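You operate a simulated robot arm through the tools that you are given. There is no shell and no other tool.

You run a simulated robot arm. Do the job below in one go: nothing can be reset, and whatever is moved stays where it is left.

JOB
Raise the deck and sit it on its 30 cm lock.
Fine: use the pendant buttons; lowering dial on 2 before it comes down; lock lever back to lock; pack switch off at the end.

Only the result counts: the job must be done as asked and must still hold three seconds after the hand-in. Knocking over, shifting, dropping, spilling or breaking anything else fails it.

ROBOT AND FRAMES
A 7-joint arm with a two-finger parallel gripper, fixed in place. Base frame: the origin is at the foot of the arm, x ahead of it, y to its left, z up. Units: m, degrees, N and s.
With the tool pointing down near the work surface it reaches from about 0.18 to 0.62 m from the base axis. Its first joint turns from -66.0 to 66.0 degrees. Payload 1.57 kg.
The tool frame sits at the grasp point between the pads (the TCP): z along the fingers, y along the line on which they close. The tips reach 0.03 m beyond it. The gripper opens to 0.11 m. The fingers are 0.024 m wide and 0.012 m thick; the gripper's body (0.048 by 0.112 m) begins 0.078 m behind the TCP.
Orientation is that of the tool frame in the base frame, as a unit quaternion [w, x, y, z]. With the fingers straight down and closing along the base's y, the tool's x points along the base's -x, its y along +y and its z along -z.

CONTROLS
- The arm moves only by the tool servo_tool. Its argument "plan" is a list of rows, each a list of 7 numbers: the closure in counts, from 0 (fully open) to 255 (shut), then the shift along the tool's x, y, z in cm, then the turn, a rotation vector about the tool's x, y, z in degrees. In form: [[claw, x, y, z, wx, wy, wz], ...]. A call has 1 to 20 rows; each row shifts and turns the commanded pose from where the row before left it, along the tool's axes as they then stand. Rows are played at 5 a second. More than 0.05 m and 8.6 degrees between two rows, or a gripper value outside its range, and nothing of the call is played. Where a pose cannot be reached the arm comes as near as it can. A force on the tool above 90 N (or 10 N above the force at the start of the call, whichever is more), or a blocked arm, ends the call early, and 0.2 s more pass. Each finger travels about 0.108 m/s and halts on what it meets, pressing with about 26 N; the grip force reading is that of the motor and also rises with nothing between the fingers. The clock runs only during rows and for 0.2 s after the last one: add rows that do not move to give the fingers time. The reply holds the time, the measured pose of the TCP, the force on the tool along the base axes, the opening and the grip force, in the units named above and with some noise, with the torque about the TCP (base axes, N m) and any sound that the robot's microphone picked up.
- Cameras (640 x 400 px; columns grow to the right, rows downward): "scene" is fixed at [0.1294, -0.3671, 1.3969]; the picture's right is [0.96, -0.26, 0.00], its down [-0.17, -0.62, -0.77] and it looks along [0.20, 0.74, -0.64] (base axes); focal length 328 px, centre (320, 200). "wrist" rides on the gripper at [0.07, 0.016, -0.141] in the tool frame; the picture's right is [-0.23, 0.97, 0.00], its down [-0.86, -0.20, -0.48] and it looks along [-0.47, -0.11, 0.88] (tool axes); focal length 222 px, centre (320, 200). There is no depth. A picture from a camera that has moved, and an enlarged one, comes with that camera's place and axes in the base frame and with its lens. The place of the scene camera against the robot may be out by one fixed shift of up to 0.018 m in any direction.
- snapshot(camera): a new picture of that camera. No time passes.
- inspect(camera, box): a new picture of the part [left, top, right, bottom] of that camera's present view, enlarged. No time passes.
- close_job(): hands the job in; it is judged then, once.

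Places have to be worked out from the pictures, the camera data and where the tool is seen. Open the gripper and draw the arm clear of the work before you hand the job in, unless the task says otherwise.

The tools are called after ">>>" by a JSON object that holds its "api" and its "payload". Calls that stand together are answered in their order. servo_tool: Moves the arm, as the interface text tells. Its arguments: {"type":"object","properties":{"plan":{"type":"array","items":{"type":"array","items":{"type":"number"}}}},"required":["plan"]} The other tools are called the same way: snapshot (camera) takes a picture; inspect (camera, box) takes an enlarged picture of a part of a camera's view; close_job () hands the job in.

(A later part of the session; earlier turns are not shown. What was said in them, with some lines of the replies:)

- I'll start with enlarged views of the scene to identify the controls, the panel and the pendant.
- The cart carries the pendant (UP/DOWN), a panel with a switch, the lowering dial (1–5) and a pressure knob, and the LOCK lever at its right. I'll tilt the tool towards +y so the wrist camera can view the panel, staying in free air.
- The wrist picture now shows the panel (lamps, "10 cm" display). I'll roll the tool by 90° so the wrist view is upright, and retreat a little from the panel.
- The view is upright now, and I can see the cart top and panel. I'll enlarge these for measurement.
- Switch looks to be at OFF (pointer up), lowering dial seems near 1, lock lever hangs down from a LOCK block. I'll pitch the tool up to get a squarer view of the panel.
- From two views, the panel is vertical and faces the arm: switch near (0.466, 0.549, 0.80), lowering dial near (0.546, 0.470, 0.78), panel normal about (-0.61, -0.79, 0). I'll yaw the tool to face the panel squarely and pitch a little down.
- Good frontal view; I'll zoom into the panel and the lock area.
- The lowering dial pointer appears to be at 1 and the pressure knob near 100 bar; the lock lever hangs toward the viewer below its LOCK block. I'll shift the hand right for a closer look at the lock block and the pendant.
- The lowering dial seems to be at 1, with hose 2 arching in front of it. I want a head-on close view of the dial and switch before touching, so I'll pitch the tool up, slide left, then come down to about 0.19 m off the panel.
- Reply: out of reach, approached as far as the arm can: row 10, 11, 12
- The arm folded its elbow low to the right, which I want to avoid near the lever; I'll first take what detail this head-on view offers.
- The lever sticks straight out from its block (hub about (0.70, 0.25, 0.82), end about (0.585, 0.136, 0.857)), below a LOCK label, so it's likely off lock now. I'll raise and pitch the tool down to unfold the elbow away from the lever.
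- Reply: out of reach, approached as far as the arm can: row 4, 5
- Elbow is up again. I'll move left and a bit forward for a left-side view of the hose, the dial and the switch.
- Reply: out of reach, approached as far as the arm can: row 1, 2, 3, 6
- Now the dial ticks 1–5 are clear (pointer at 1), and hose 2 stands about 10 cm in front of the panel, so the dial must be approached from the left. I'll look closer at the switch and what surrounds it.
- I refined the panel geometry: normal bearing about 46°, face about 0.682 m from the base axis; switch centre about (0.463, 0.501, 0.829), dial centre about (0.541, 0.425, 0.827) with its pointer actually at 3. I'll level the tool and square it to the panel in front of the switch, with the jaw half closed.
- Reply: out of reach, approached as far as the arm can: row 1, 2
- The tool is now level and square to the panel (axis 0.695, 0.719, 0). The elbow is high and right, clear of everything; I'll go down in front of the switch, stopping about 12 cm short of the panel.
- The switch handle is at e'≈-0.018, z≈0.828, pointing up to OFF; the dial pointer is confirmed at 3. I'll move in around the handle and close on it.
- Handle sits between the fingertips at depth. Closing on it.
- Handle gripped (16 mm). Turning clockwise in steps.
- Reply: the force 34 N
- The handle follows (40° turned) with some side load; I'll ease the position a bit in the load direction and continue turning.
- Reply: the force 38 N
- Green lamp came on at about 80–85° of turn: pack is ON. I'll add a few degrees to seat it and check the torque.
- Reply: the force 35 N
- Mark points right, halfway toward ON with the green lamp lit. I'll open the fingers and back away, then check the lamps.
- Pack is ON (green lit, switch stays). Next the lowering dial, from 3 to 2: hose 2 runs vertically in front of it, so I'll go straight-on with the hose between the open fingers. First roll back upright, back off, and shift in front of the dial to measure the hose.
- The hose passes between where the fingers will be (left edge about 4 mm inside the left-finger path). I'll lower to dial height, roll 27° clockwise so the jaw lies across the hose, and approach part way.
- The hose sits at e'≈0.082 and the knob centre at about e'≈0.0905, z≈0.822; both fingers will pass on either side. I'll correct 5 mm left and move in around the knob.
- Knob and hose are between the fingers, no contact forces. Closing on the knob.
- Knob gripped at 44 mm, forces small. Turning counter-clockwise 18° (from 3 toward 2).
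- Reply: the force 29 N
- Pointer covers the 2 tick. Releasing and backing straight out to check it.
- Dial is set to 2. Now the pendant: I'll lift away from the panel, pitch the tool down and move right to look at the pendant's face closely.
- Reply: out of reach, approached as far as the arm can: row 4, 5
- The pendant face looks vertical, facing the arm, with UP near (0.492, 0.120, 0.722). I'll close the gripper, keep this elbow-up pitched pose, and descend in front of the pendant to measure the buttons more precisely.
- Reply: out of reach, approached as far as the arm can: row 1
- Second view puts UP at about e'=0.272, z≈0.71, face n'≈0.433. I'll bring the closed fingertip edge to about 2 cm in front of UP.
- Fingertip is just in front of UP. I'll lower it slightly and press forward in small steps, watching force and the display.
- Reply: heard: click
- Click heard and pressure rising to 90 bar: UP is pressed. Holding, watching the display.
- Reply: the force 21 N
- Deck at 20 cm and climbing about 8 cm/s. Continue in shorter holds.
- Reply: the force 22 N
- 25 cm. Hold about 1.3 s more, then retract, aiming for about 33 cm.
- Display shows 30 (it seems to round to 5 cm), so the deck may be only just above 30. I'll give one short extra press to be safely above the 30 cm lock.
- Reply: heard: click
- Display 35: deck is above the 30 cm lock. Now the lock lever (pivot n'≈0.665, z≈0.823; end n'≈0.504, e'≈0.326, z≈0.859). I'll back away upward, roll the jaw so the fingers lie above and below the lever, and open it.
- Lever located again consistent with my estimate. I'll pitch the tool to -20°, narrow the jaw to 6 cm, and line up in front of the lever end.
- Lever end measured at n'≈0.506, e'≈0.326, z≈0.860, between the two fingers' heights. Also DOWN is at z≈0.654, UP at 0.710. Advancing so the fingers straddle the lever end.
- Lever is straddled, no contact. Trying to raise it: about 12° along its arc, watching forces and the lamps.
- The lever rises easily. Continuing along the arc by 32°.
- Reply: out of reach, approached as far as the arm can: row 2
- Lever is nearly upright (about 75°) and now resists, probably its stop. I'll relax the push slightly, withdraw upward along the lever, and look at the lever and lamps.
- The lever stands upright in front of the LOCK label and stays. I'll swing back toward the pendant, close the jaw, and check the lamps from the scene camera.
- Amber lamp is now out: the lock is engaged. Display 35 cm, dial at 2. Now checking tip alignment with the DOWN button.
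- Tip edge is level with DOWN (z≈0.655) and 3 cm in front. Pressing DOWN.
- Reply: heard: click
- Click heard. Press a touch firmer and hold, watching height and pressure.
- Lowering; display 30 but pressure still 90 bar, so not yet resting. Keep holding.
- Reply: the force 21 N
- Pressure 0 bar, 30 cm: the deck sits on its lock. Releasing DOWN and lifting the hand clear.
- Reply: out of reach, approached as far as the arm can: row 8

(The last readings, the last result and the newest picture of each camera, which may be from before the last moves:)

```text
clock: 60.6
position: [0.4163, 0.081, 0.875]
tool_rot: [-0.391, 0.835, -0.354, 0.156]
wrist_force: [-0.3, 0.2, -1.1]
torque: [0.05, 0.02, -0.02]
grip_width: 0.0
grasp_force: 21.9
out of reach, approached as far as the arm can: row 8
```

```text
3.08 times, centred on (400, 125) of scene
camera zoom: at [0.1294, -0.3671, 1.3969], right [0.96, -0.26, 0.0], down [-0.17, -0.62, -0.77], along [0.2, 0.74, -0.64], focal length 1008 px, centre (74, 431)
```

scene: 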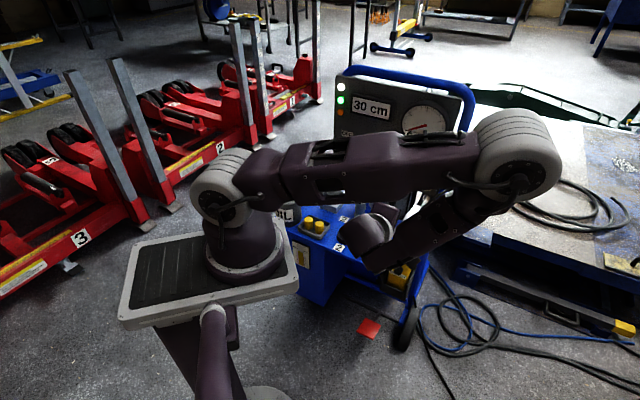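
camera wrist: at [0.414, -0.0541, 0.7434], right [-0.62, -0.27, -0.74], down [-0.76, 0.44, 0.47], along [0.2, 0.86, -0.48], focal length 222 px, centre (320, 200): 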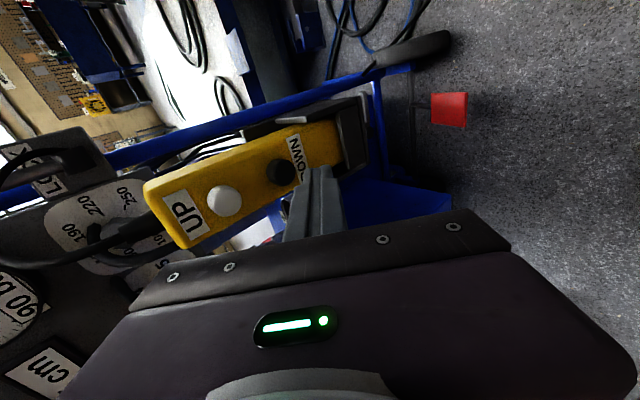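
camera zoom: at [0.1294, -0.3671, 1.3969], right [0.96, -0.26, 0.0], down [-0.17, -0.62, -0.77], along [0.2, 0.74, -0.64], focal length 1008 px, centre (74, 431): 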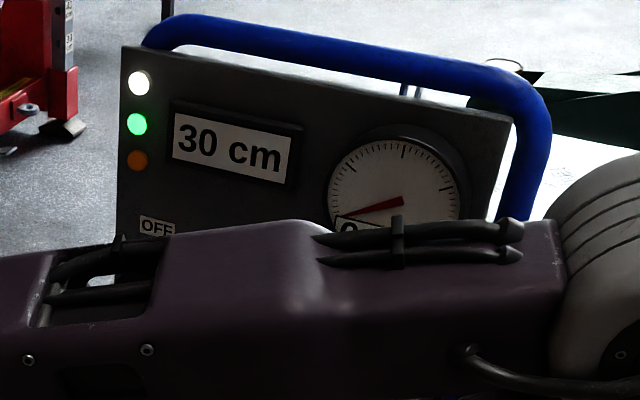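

Deck holds at 30 cm, 0 bar. Now back to the pack switch: moving up and left in front of the panel, well above the hoses.

>>> {"api": "servo_tool", "payload": {"plan": [[255, 0, -4, -2, 0, 0, 0], [255, -3.5, -2, 1.2, 0, 0, 0], [255, -3.5, -2, 1.2, 0, 0, 0], [255, -3.5, -2, 1.2, 0, 0, 0], [200, -3.5, -2, 1.2, 0, 0, 0], [150, -3.5, -2, 1.2, 0, 0, 0], [116, -3.5, -2, 1, 0, 0, 0], [116, -3.3, -1, 1, 0, 0, 0]]}}

>>> {"api": "snapshot", "payload": {"camera": "scene"}}

>>> {"api": "snapshot", "payload": {"camera": "wrist"}}

```text
clock: 62.4
position: [0.4235, 0.0881, 0.9149]
tool_rot: [-0.391, 0.835, -0.354, 0.156]
wrist_force: [0.1, 0.0, -1.0]
torque: [-0.02, 0.0, 0.0]
grip_width: 0.0601
grasp_force: 0.1
out of reach, approached as far as the arm can: row 2, 3, 4, 5, 6, 7, 8
```

```text
taken
```

scene: 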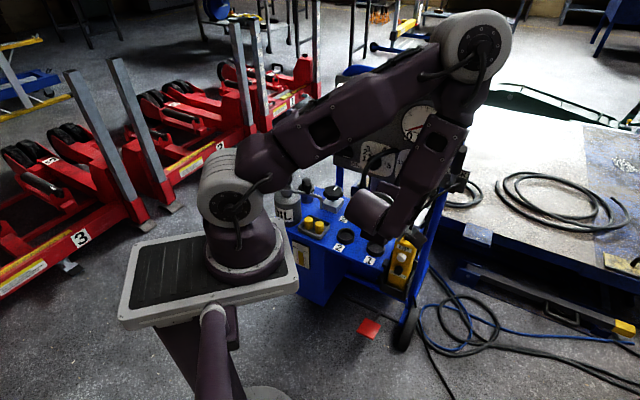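

```text
taken
camera wrist: at [0.3895, -0.0452, 0.9933], right [-0.62, -0.27, -0.74], down [-0.76, 0.44, 0.47], along [0.2, 0.86, -0.48], focal length 222 px, centre (320, 200)
```

wrist: 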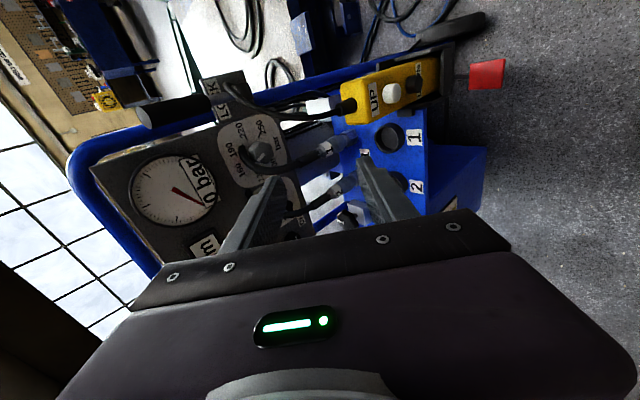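

Those leftward rows were out of reach in this rolled posture. I'll roll the hand back upright first, raising a little.

>>> {"api": "servo_tool", "payload": {"plan": [[116, 0, 0, 0, 0, 0, -8.5], [116, 0, 0, 0, 0, 0, -8.5], [116, 0, 0, 0, 0, 0, -8.5], [116, 0, 0, 0, 0, 0, -8.5], [116, 0, 0, 0, 0, 0, -8.5], [116, 0, 0, 0, 0, 0, -8.5], [116, 0, 0, 0, 0, 0, -8.5], [116, 0, 0, 0, 0, 0, -8.5], [116, 0, 0, 0, 0, 0, -8.5], [116, 0, 0, 0, 0, 0, -8.5], [116, 0, 0, 0, 0, 0, -5]]}}

>>> {"api": "snapshot", "payload": {"camera": "scene"}}

```text
clock: 64.8
position: [0.4252, 0.0892, 0.9152]
tool_rot: [-0.166, 0.84, 0.342, 0.387]
wrist_force: [0.2, -0.5, 0.4]
torque: [0.02, 0.0, 0.0]
grip_width: 0.06
grasp_force: 0.1
```

```text
taken
```

scene: 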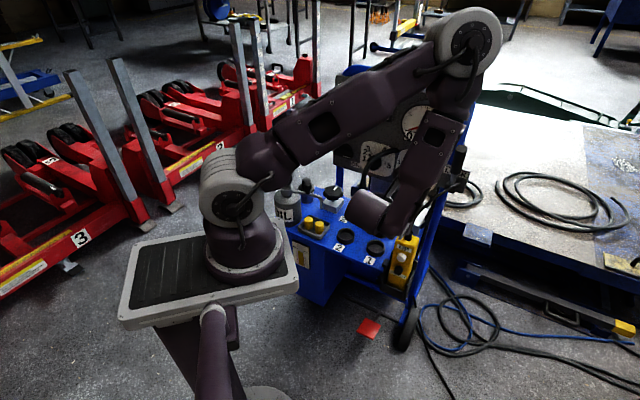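

>>> {"api": "servo_tool", "payload": {"plan": [[116, 3.7, 0, 1.3, 0, 0, 0], [116, 3.7, 0, 1.3, 0, 0, 0], [116, 3.7, 0, 1.3, 0, 0, 0], [116, 0, -4, 0, 0, 0, 0], [116, 0, -4, 0, 0, 0, 0], [116, 0, -4, 0, 0, 0, 0]]}}

>>> {"api": "snapshot", "payload": {"camera": "scene"}}

```text
clock: 66.2
position: [0.4144, 0.2438, 0.9778]
tool_rot: [-0.164, 0.842, 0.338, 0.387]
wrist_force: [-0.3, 0.3, 0.6]
torque: [-0.01, 0.03, 0.0]
grip_width: 0.0598
grasp_force: 0.0
```

```text
taken
```

scene: 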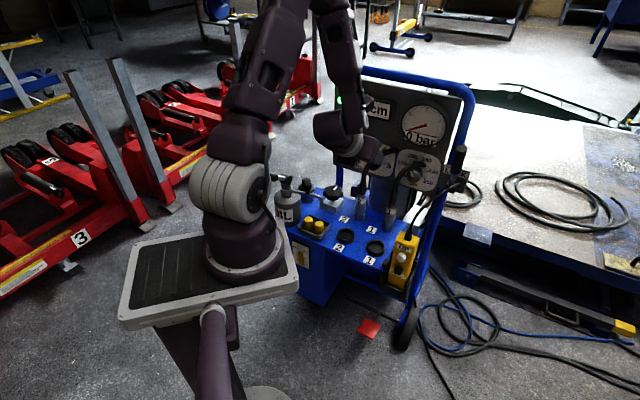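

>>> {"api": "servo_tool", "payload": {"plan": [[116, 0.8, -3.7, 0.95, 0, 0, 0], [116, 0.8, -3.7, 0.95, 0, 0, 0], [116, 0.8, -3.7, 0.95, 0, 0, 0], [116, 0.8, -3.7, 0.95, 0, 0, 0], [116, 0, 0, 0, 0, 8, 0], [116, 0, 0, 0, 0, 8, 0], [116, 0, 0, 0, 0, 8, 0], [116, 0, 0, 0, 0, 8, 0], [116, 0, 0, 0, 0, 8, 0]]}}

>>> {"api": "snapshot", "payload": {"camera": "scene"}}

>>> {"api": "snapshot", "payload": {"camera": "wrist"}}

```text
clock: 68.2
position: [0.4265, 0.3102, 0.9835]
tool_rot: [-0.251, 0.725, 0.311, 0.561]
wrist_force: [0.1, -0.7, -0.3]
torque: [-0.03, 0.0, -0.02]
grip_width: 0.0598
grasp_force: 0.0
out of reach, approached as far as the arm can: row 3, 4, 5, 6, 7, 8, 9
```

```text
taken
```

scene: 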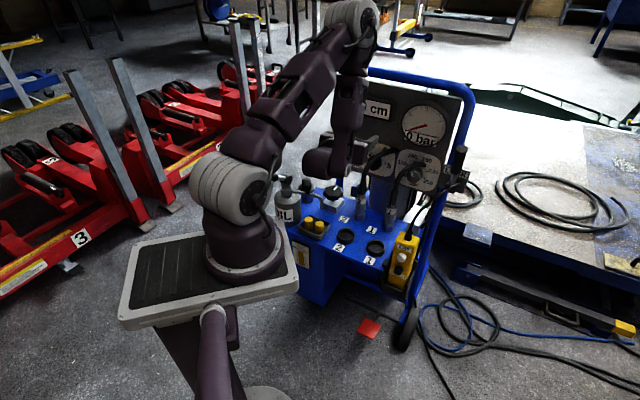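

```text
taken
camera wrist: at [0.3573, 0.2108, 1.0842], right [0.67, -0.7, -0.24], down [-0.61, -0.35, -0.71], along [0.42, 0.62, -0.66], focal length 222 px, centre (320, 200)
```

wrist: 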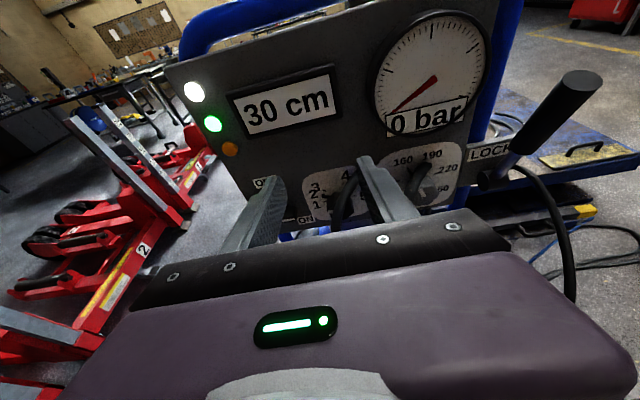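

>>> {"api": "servo_tool", "payload": {"plan": [[116, -3, 0, 0, 0, 7, 0], [116, -3, 0, 0, 0, 7, 0], [116, -3, 0, 0, 0, 0, 0], [116, 0, -3.6, 0, 0, 0, 0], [116, 0, -3.6, 0, 0, 0, 0], [116, 0, -3.6, 0, 0, 0, 0]]}}

>>> {"api": "snapshot", "payload": {"camera": "scene"}}

>>> {"api": "snapshot", "payload": {"camera": "wrist"}}

```text
clock: 69.6
position: [0.3553, 0.3852, 0.9171]
tool_rot: [-0.289, 0.624, 0.251, 0.682]
wrist_force: [-0.3, 0.7, -0.8]
torque: [0.02, -0.02, -0.02]
grip_width: 0.06
grasp_force: 0.2
```

```text
taken
```

scene: 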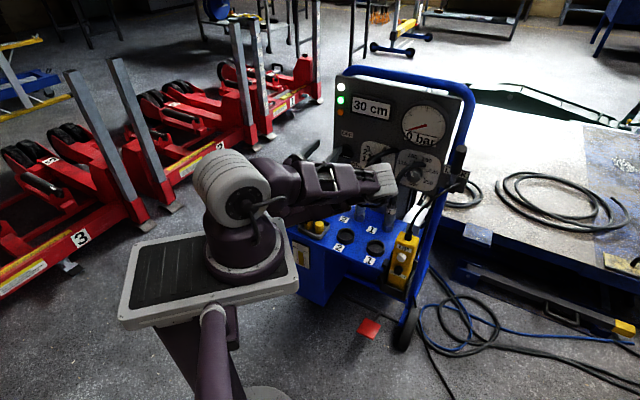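

```text
taken
camera wrist: at [0.2636, 0.2687, 0.9721], right [0.7, -0.67, -0.24], down [-0.43, -0.13, -0.89], along [0.57, 0.73, -0.38], focal length 222 px, centre (320, 200)
```

wrist: 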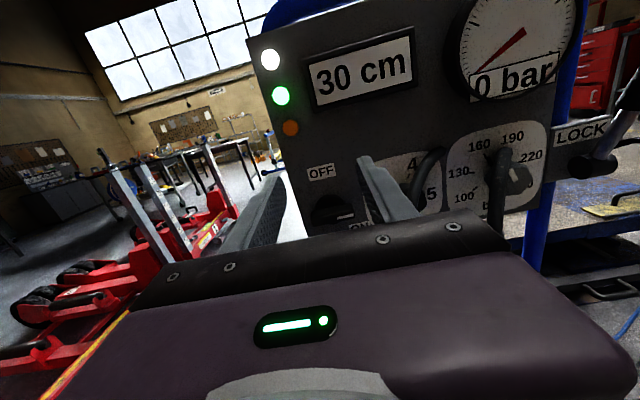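

>>> {"api": "servo_tool", "payload": {"plan": [[116, 0, 0, 0, 1.1, -5.5, 0], [116, -3.07, -0.2, 1, 0, 0, 0], [116, -3.07, -0.2, 1, 0, 0, 0], [116, -3.07, -0.2, 1, 0, 0, 0], [116, 0, 0, 0, 0, 0, 8.5], [116, 0, 0, 0, 0, 0, 8.5], [116, 0, 0, 0, 0, 0, 8.5], [116, 0, 0, 0, 0, 0, 8.5], [116, 0, 0, 0, 0, 0, 8.5], [116, 0, 0, 0, 0, 0, 8.5], [116, 0, 0, 0, 0, 0, 8.5], [116, 0, 0, 0, 0, 0, 8.5], [116, 0, 0, 0, 0, 0, 8.5], [116, 0, 0, 0, 0, 0, 8.5]]}}

>>> {"api": "snapshot", "payload": {"camera": "wrist"}}

>>> {"api": "inspect", "payload": {"camera": "scene", "box": [280, 110, 440, 240]}}

```text
clock: 72.6
position: [0.3703, 0.4136, 0.8246]
tool_rot: [-0.647, 0.665, -0.242, 0.286]
wrist_force: [-0.3, -0.7, 0.3]
torque: [0.02, -0.01, 0.0]
grip_width: 0.0601
grasp_force: 0.0
```

```text
taken
camera wrist: at [0.3239, 0.2623, 0.8132], right [-0.12, 0.11, -0.99], down [-0.96, 0.26, 0.14], along [0.27, 0.96, 0.08], focal length 222 px, centre (320, 200)
```

wrist: 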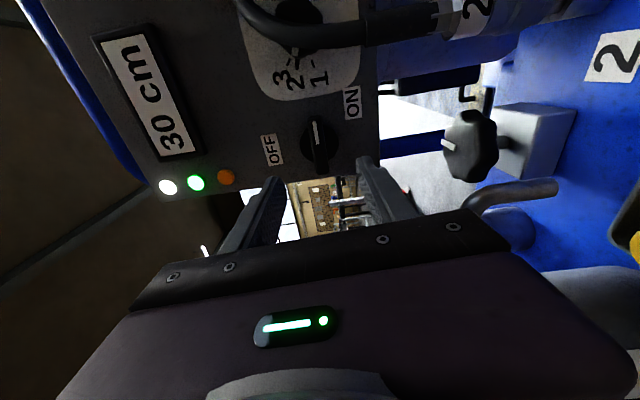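

```text
3.08 times, centred on (360, 175) of scene
camera zoom: at [0.1294, -0.3671, 1.3969], right [0.96, -0.26, 0.0], down [-0.17, -0.62, -0.77], along [0.2, 0.74, -0.64], focal length 1008 px, centre (197, 277)
```

zoom: 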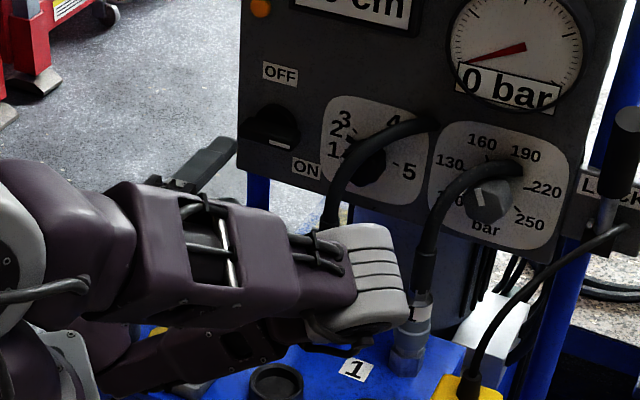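

Aligned with the switch as before (handle horizontal, jaw vertical). Moving in and gripping.

>>> {"api": "servo_tool", "payload": {"plan": [[116, 0.35, 0.1, 2.1, 0, 0, 0], [116, 0, 0, 2.1, 0, 0, 0], [116, 0, 0, 2.2, 0, 0, 0], [116, 0, 0, 2.1, 0, 0, 0], [180, 0, 0, 0, 0, 0, 0], [255, 0, 0, 0, 0, 0, 0], [255, 0, 0, 0, 0, 0, 0]]}}

>>> {"api": "inspect", "payload": {"camera": "wrist", "box": [220, 100, 420, 230]}}

```text
clock: 74.2
position: [0.4328, 0.4728, 0.8244]
tool_rot: [-0.649, 0.662, -0.24, 0.288]
wrist_force: [-5.1, 9.9, 30.4]
torque: [0.19, -0.06, 0.01]
grip_width: 0.0159
grasp_force: 31.2
```

```text
3.08 times, centred on (320, 165) of wrist
camera zoom: at [0.3848, 0.3217, 0.8128], right [-0.11, 0.12, -0.99], down [-0.96, 0.25, 0.14], along [0.27, 0.96, 0.08], focal length 684 px, centre (320, 308)
```

zoom: 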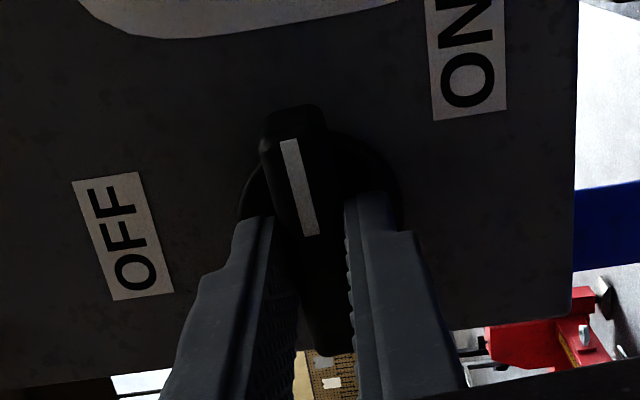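

Gripped (16 mm). Easing up 1 mm for the load, then turning back counter-clockwise to OFF.

>>> {"api": "servo_tool", "payload": {"plan": [[255, 0, -0.1, 0, 0, 0, 0], [255, 0, 0, 0, 0, 0, -8], [255, 0, 0, 0, 0, 0, -8], [255, 0, 0, 0, 0, 0, -8], [255, 0, 0, 0, 0, 0, -8], [255, 0, 0, 0, 0, 0, -8], [255, 0, 0, 0, 0, 0, -8]]}}

>>> {"api": "snapshot", "payload": {"camera": "wrist"}}

```text
clock: 75.8
position: [0.4306, 0.4723, 0.8254]
tool_rot: [-0.475, 0.703, 0.052, 0.527]
wrist_force: [-2.9, 18.4, 31.0]
torque: [0.03, 0.07, 0.18]
grip_width: 0.0162
grasp_force: 31.8
```

```text
taken
camera wrist: at [0.3737, 0.3316, 0.8701], right [0.46, -0.43, -0.78], down [-0.82, 0.13, -0.56], along [0.34, 0.89, -0.3], focal length 222 px, centre (320, 200)
```

wrist: 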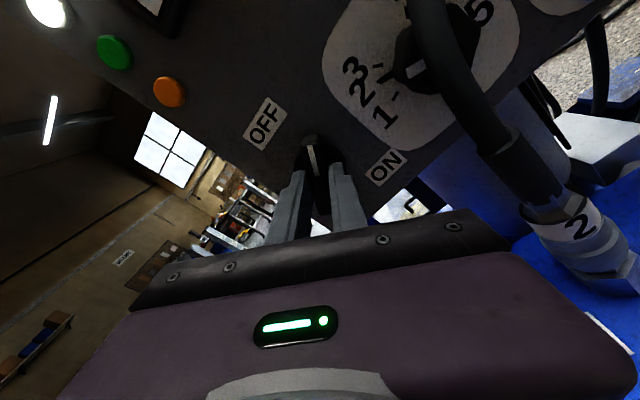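

Green lamp is out. Continuing to the straight-up OFF position.

>>> {"api": "servo_tool", "payload": {"plan": [[255, 0.05, -0.1, 0, 0, 0, 0], [255, 0, 0, 0, 0, 0, -8], [255, 0, 0, 0, 0, 0, -8], [255, 0, 0, 0, 0, 0, -8], [255, 0, 0, 0, 0, 0, -8], [255, 0, 0, 0, 0, 0, -5]]}}

>>> {"api": "snapshot", "payload": {"camera": "wrist"}}

```text
clock: 77.2
position: [0.4308, 0.4732, 0.824]
tool_rot: [-0.283, 0.653, 0.273, 0.647]
wrist_force: [-19.8, 2.4, 12.4]
torque: [-0.06, 0.03, -0.09]
grip_width: 0.0159
grasp_force: 32.0
```

```text
taken
camera wrist: at [0.3459, 0.3581, 0.8946], right [0.7, -0.67, -0.24], down [-0.48, -0.2, -0.85], along [0.52, 0.71, -0.47], focal length 222 px, centre (320, 200)
```

wrist: 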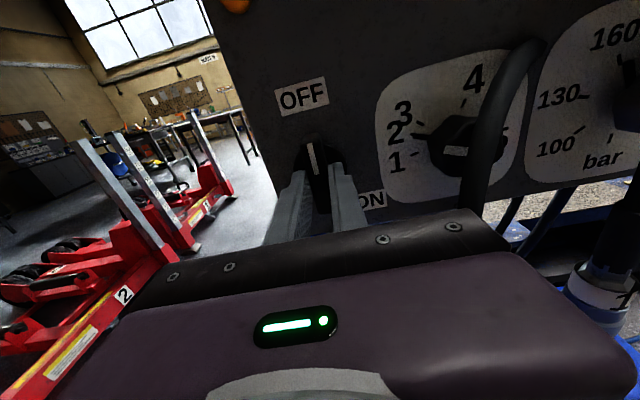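

Handle points up to OFF. Releasing, backing out straight, and rising clear.

>>> {"api": "servo_tool", "payload": {"plan": [[180, 0, 0, 0, 0, 0, 0], [116, 0, 0, 0, 0, 0, 0], [116, 0, 0, -2.5, 0, 0, 0], [116, 0, 0, -3, 0, 0, 0], [116, 0, 0, -3, 0, 0, 0], [80, 2, 0, -2, 0, 0, 0], [40, 3, 0, -1, 0, -4, 0], [0, 3, 0, 0, 0, -8, 0], [0, 3, 0, 0, 0, -8, 0]]}}

>>> {"api": "snapshot", "payload": {"camera": "scene"}}

>>> {"api": "snapshot", "payload": {"camera": "wrist"}}

>>> {"api": "inspect", "payload": {"camera": "scene", "box": [320, 60, 480, 190]}}

```text
clock: 79.2
position: [0.3589, 0.3882, 0.9299]
tool_rot: [-0.232, 0.754, 0.315, 0.528]
wrist_force: [-0.1, -1.0, 1.0]
torque: [-0.04, 0.01, 0.0]
grip_width: 0.1103
grasp_force: 0.1
out of reach, approached as far as the arm can: row 9
```

```text
taken
```

scene: 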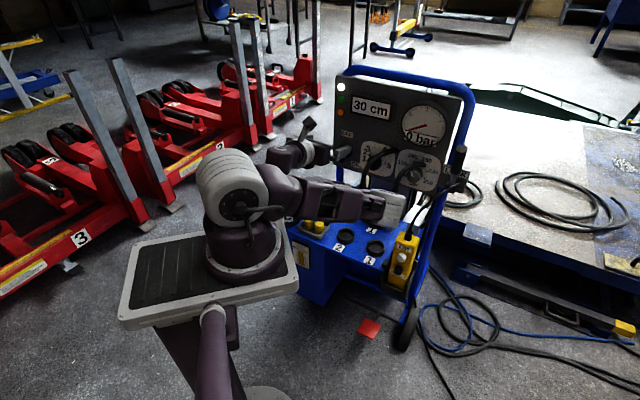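

```text
taken
camera wrist: at [0.2965, 0.2958, 1.0431], right [0.65, -0.73, -0.23], down [-0.66, -0.39, -0.64], along [0.38, 0.57, -0.73], focal length 222 px, centre (320, 200)
```

wrist: 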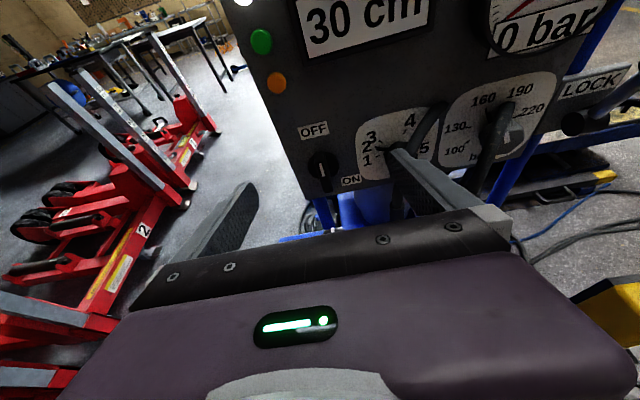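

```text
3.08 times, centred on (400, 125) of scene
camera zoom: at [0.1294, -0.3671, 1.3969], right [0.96, -0.26, 0.0], down [-0.17, -0.62, -0.77], along [0.2, 0.74, -0.64], focal length 1008 px, centre (74, 431)
```

zoom: 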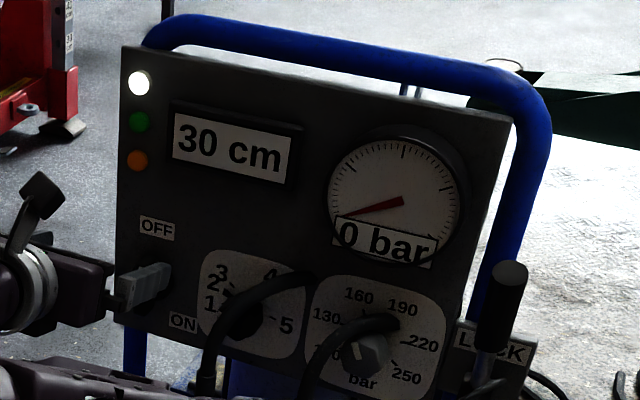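

Green and amber out, 30 cm, 0 bar. I'll verify the switch and dial close up, then lift the arm further clear.

>>> {"api": "inspect", "payload": {"camera": "wrist", "box": [280, 100, 440, 210]}}

>>> {"api": "servo_tool", "payload": {"plan": [[0, 3, 2, -1, 0, -6, 0], [0, 3, 3, -1, 0, -6, 0], [0, 3, 3, -1, 0, -6, 0], [0, 3, 3, -1, 0, -6, 0], [0, 2, 3, -1, 0, -6, 0]]}}

>>> {"api": "snapshot", "payload": {"camera": "scene"}}

>>> {"api": "snapshot", "payload": {"camera": "wrist"}}

```text
3.64 times, centred on (360, 155) of wrist
camera zoom: at [0.2965, 0.2958, 1.0431], right [0.65, -0.73, -0.23], down [-0.66, -0.39, -0.64], along [0.38, 0.57, -0.73], focal length 808 px, centre (174, 364)
```

zoom: 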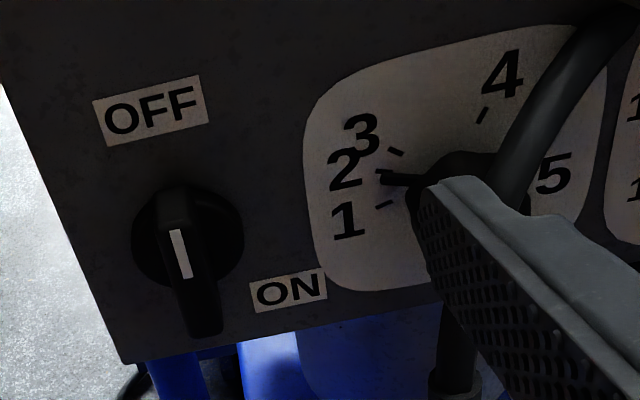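

```text
clock: 80.4
position: [0.3728, 0.3271, 0.9254]
tool_rot: [-0.219, 0.77, 0.32, 0.507]
wrist_force: [0.2, 0.2, -0.2]
torque: [0.01, 0.01, 0.0]
grip_width: 0.11
grasp_force: 0.1
out of reach, approached as far as the arm can: row 1, 2, 3, 4, 5
```

```text
taken
```

scene: 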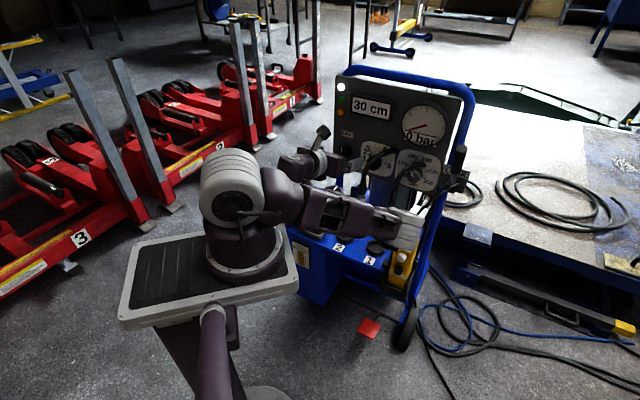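

```text
taken
camera wrist: at [0.3141, 0.2399, 1.0463], right [0.63, -0.74, -0.22], down [-0.69, -0.41, -0.6], along [0.35, 0.53, -0.77], focal length 222 px, centre (320, 200)
```

wrist: 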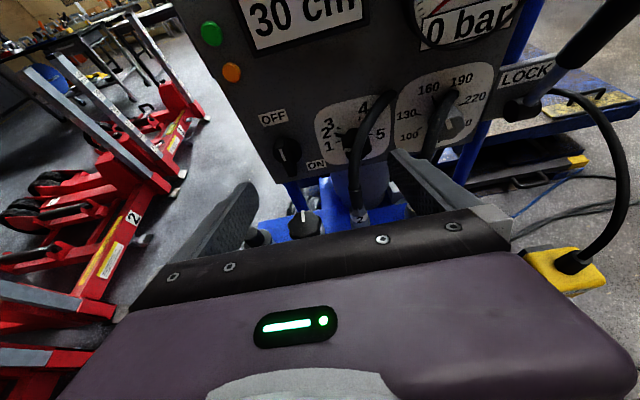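

Switch is at OFF, dial on 2, lever at LOCK. I'll raise the hand more to unfold the arm and get it well clear.

>>> {"api": "servo_tool", "payload": {"plan": [[0, 3.5, 2, 0, 0, 0, 0], [0, 3.5, 2, 0, 0, 0, 0], [0, 3.5, 2, -0.5, 0, -4, 0], [0, 3.5, 2, -1, 0, -6, 0], [0, 2, 2, -2, 0, -8, 0], [0, 0, 2, -2, 0, -8, 0]]}}

>>> {"api": "snapshot", "payload": {"camera": "scene"}}

```text
clock: 81.8
position: [0.373, 0.3271, 0.9262]
tool_rot: [-0.22, 0.769, 0.32, 0.508]
wrist_force: [0.6, -0.4, 0.0]
torque: [-0.01, -0.01, -0.02]
grip_width: 0.11
grasp_force: 0.1
out of reach, approached as far as the arm can: row 1, 2, 3, 4, 5, 6
```

```text
taken
```

scene: 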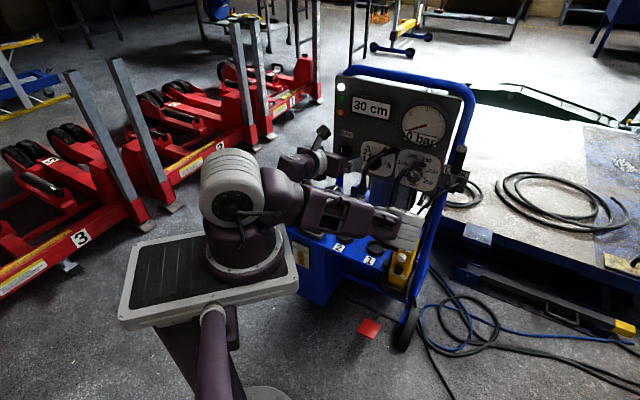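

The arm is in a folded branch; I'll level the tool and use the same route that unfolded it earlier.

>>> {"api": "servo_tool", "payload": {"plan": [[0, 0, 0, 0, 0, 8, 0], [0, 0, 0, 0, 0, 8, 0], [0, 0, 0, 0, 0, 8, 0], [0, -2, 1.6, 0.8, 0, 0, 0], [0, -2, 1.6, 0.8, 0, 0, 0], [0, -2, 1.6, 0.8, 0, 0, 0]]}}

>>> {"api": "snapshot", "payload": {"camera": "scene"}}

```text
clock: 83.2
position: [0.4271, 0.3121, 0.8669]
tool_rot: [-0.281, 0.647, 0.267, 0.656]
wrist_force: [0.3, -1.0, 0.3]
torque: [-0.02, 0.0, -0.01]
grip_width: 0.1099
grasp_force: 0.0
```

```text
taken
```

scene: 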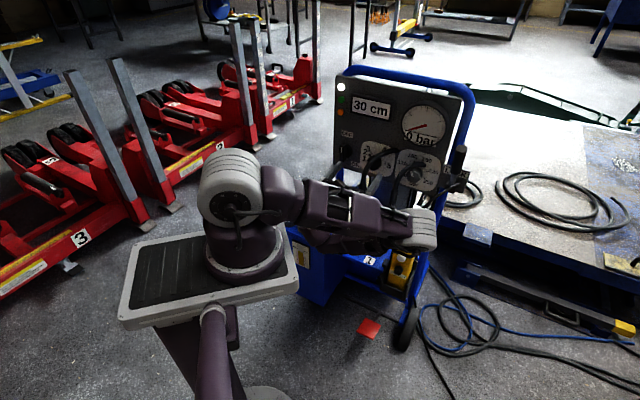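

>>> {"api": "servo_tool", "payload": {"plan": [[0, 3, 1.5, -1.5, 0, 0, 0], [0, 3, 1.5, -1.5, 0, -7.5, 0], [0, 3, 1.5, -1, 0, -7.5, 0], [0, 2, 1.5, -1, 0, -7.5, 0], [0, 1, 2, -1, 0, -7.5, 0], [0, 0, 3, -2, 0, -7.5, 0], [0, 0, 3, -2, 0, -7.5, 0], [0, 1, 3, -2, 0, 0, 0], [0, 2, 2, -3, 0, 0, 0]]}}

>>> {"api": "snapshot", "payload": {"camera": "scene"}}

>>> {"api": "snapshot", "payload": {"camera": "wrist"}}

```text
clock: 85.2
position: [0.4769, 0.1203, 0.9991]
tool_rot: [-0.157, 0.848, 0.356, 0.359]
wrist_force: [1.0, -0.3, 0.0]
torque: [0.0, 0.01, -0.01]
grip_width: 0.11
grasp_force: 0.0
out of reach, approached as far as the arm can: row 4, 5
```

```text
taken
```

scene: 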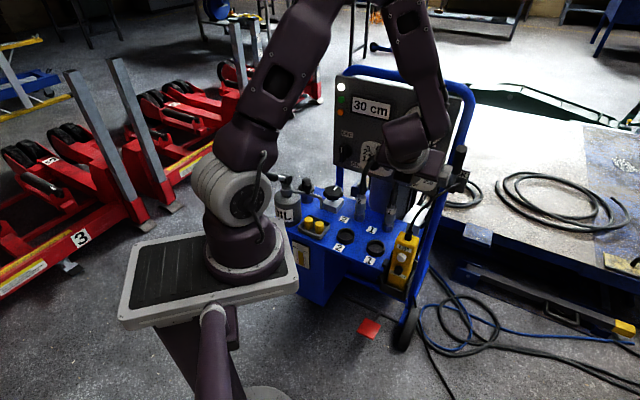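

```text
taken
camera wrist: at [0.452, 0.069, 1.1478], right [0.59, -0.79, -0.18], down [-0.8, -0.53, -0.28], along [0.13, 0.31, -0.94], focal length 222 px, centre (320, 200)
```

wrist: 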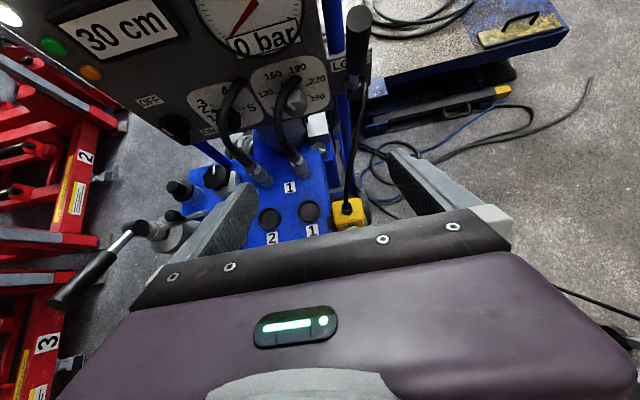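

The arm is unfolded, open and clear. One last check of the panel and lever before handing in.

>>> {"api": "inspect", "payload": {"camera": "wrist", "box": [120, 0, 400, 170]}}

>>> {"api": "inspect", "payload": {"camera": "scene", "box": [270, 60, 640, 340]}}

```text
2.29 times, centred on (260, 85) of wrist
camera zoom: at [0.452, 0.069, 1.1478], right [0.59, -0.79, -0.18], down [-0.8, -0.53, -0.28], along [0.13, 0.31, -0.94], focal length 508 px, centre (457, 463)
```

zoom: 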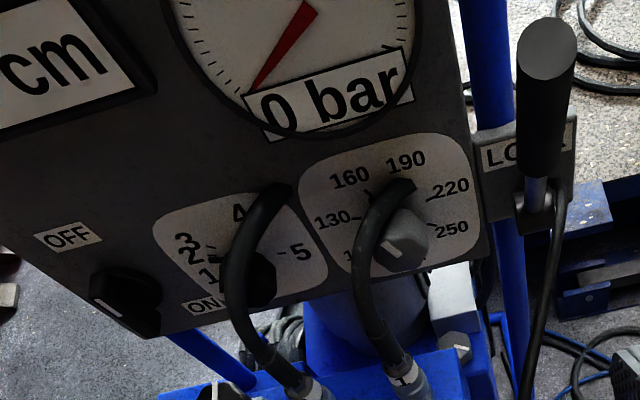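

```text
1.43 times, centred on (455, 200) of scene
camera zoom: at [0.1294, -0.3671, 1.3969], right [0.96, -0.26, 0.0], down [-0.17, -0.62, -0.77], along [0.2, 0.74, -0.64], focal length 468 px, centre (127, 200)
```

zoom: 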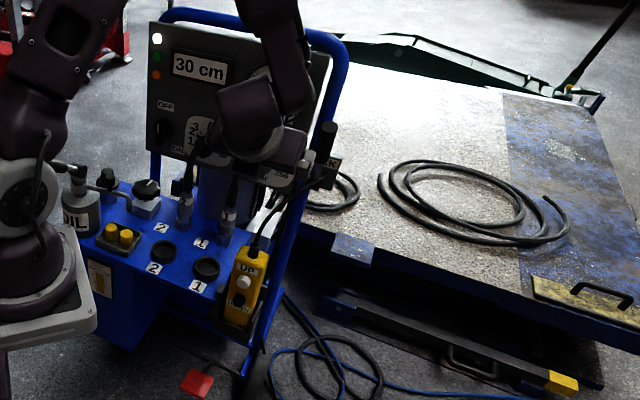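

Everything is as asked: the deck is at 30 cm with 0 bar, the lever is at LOCK, the dial is on 2 and the pack switch is OFF. The arm is clear with the gripper open, so I'm handing in.

>>> {"api": "close_job", "payload": {}}

```text
The job is handed in.
```

The deck is sitting on its 30 cm lock: the display reads 30 cm and the pressure is 0 bar. I have handed the job in.

- **Raising:** I used the pendant UP button until the display read 35 cm, to be sure the deck was above the 30 cm lock.
- **Lock lever:** I moved it up to LOCK before lowering. The amber lamp went out when I did.
- **Lowering dial:** It started on 3. I set it to 2 before the deck came down.
- **Lowering:** I used the pendant DOWN button and held it until the pressure dropped to 0 bar.
- **Pack switch:** It is back at OFF and the green lamp is out.

I saw no sign that anything else had been moved or knocked over. The arm is clear of the work with the gripper open.
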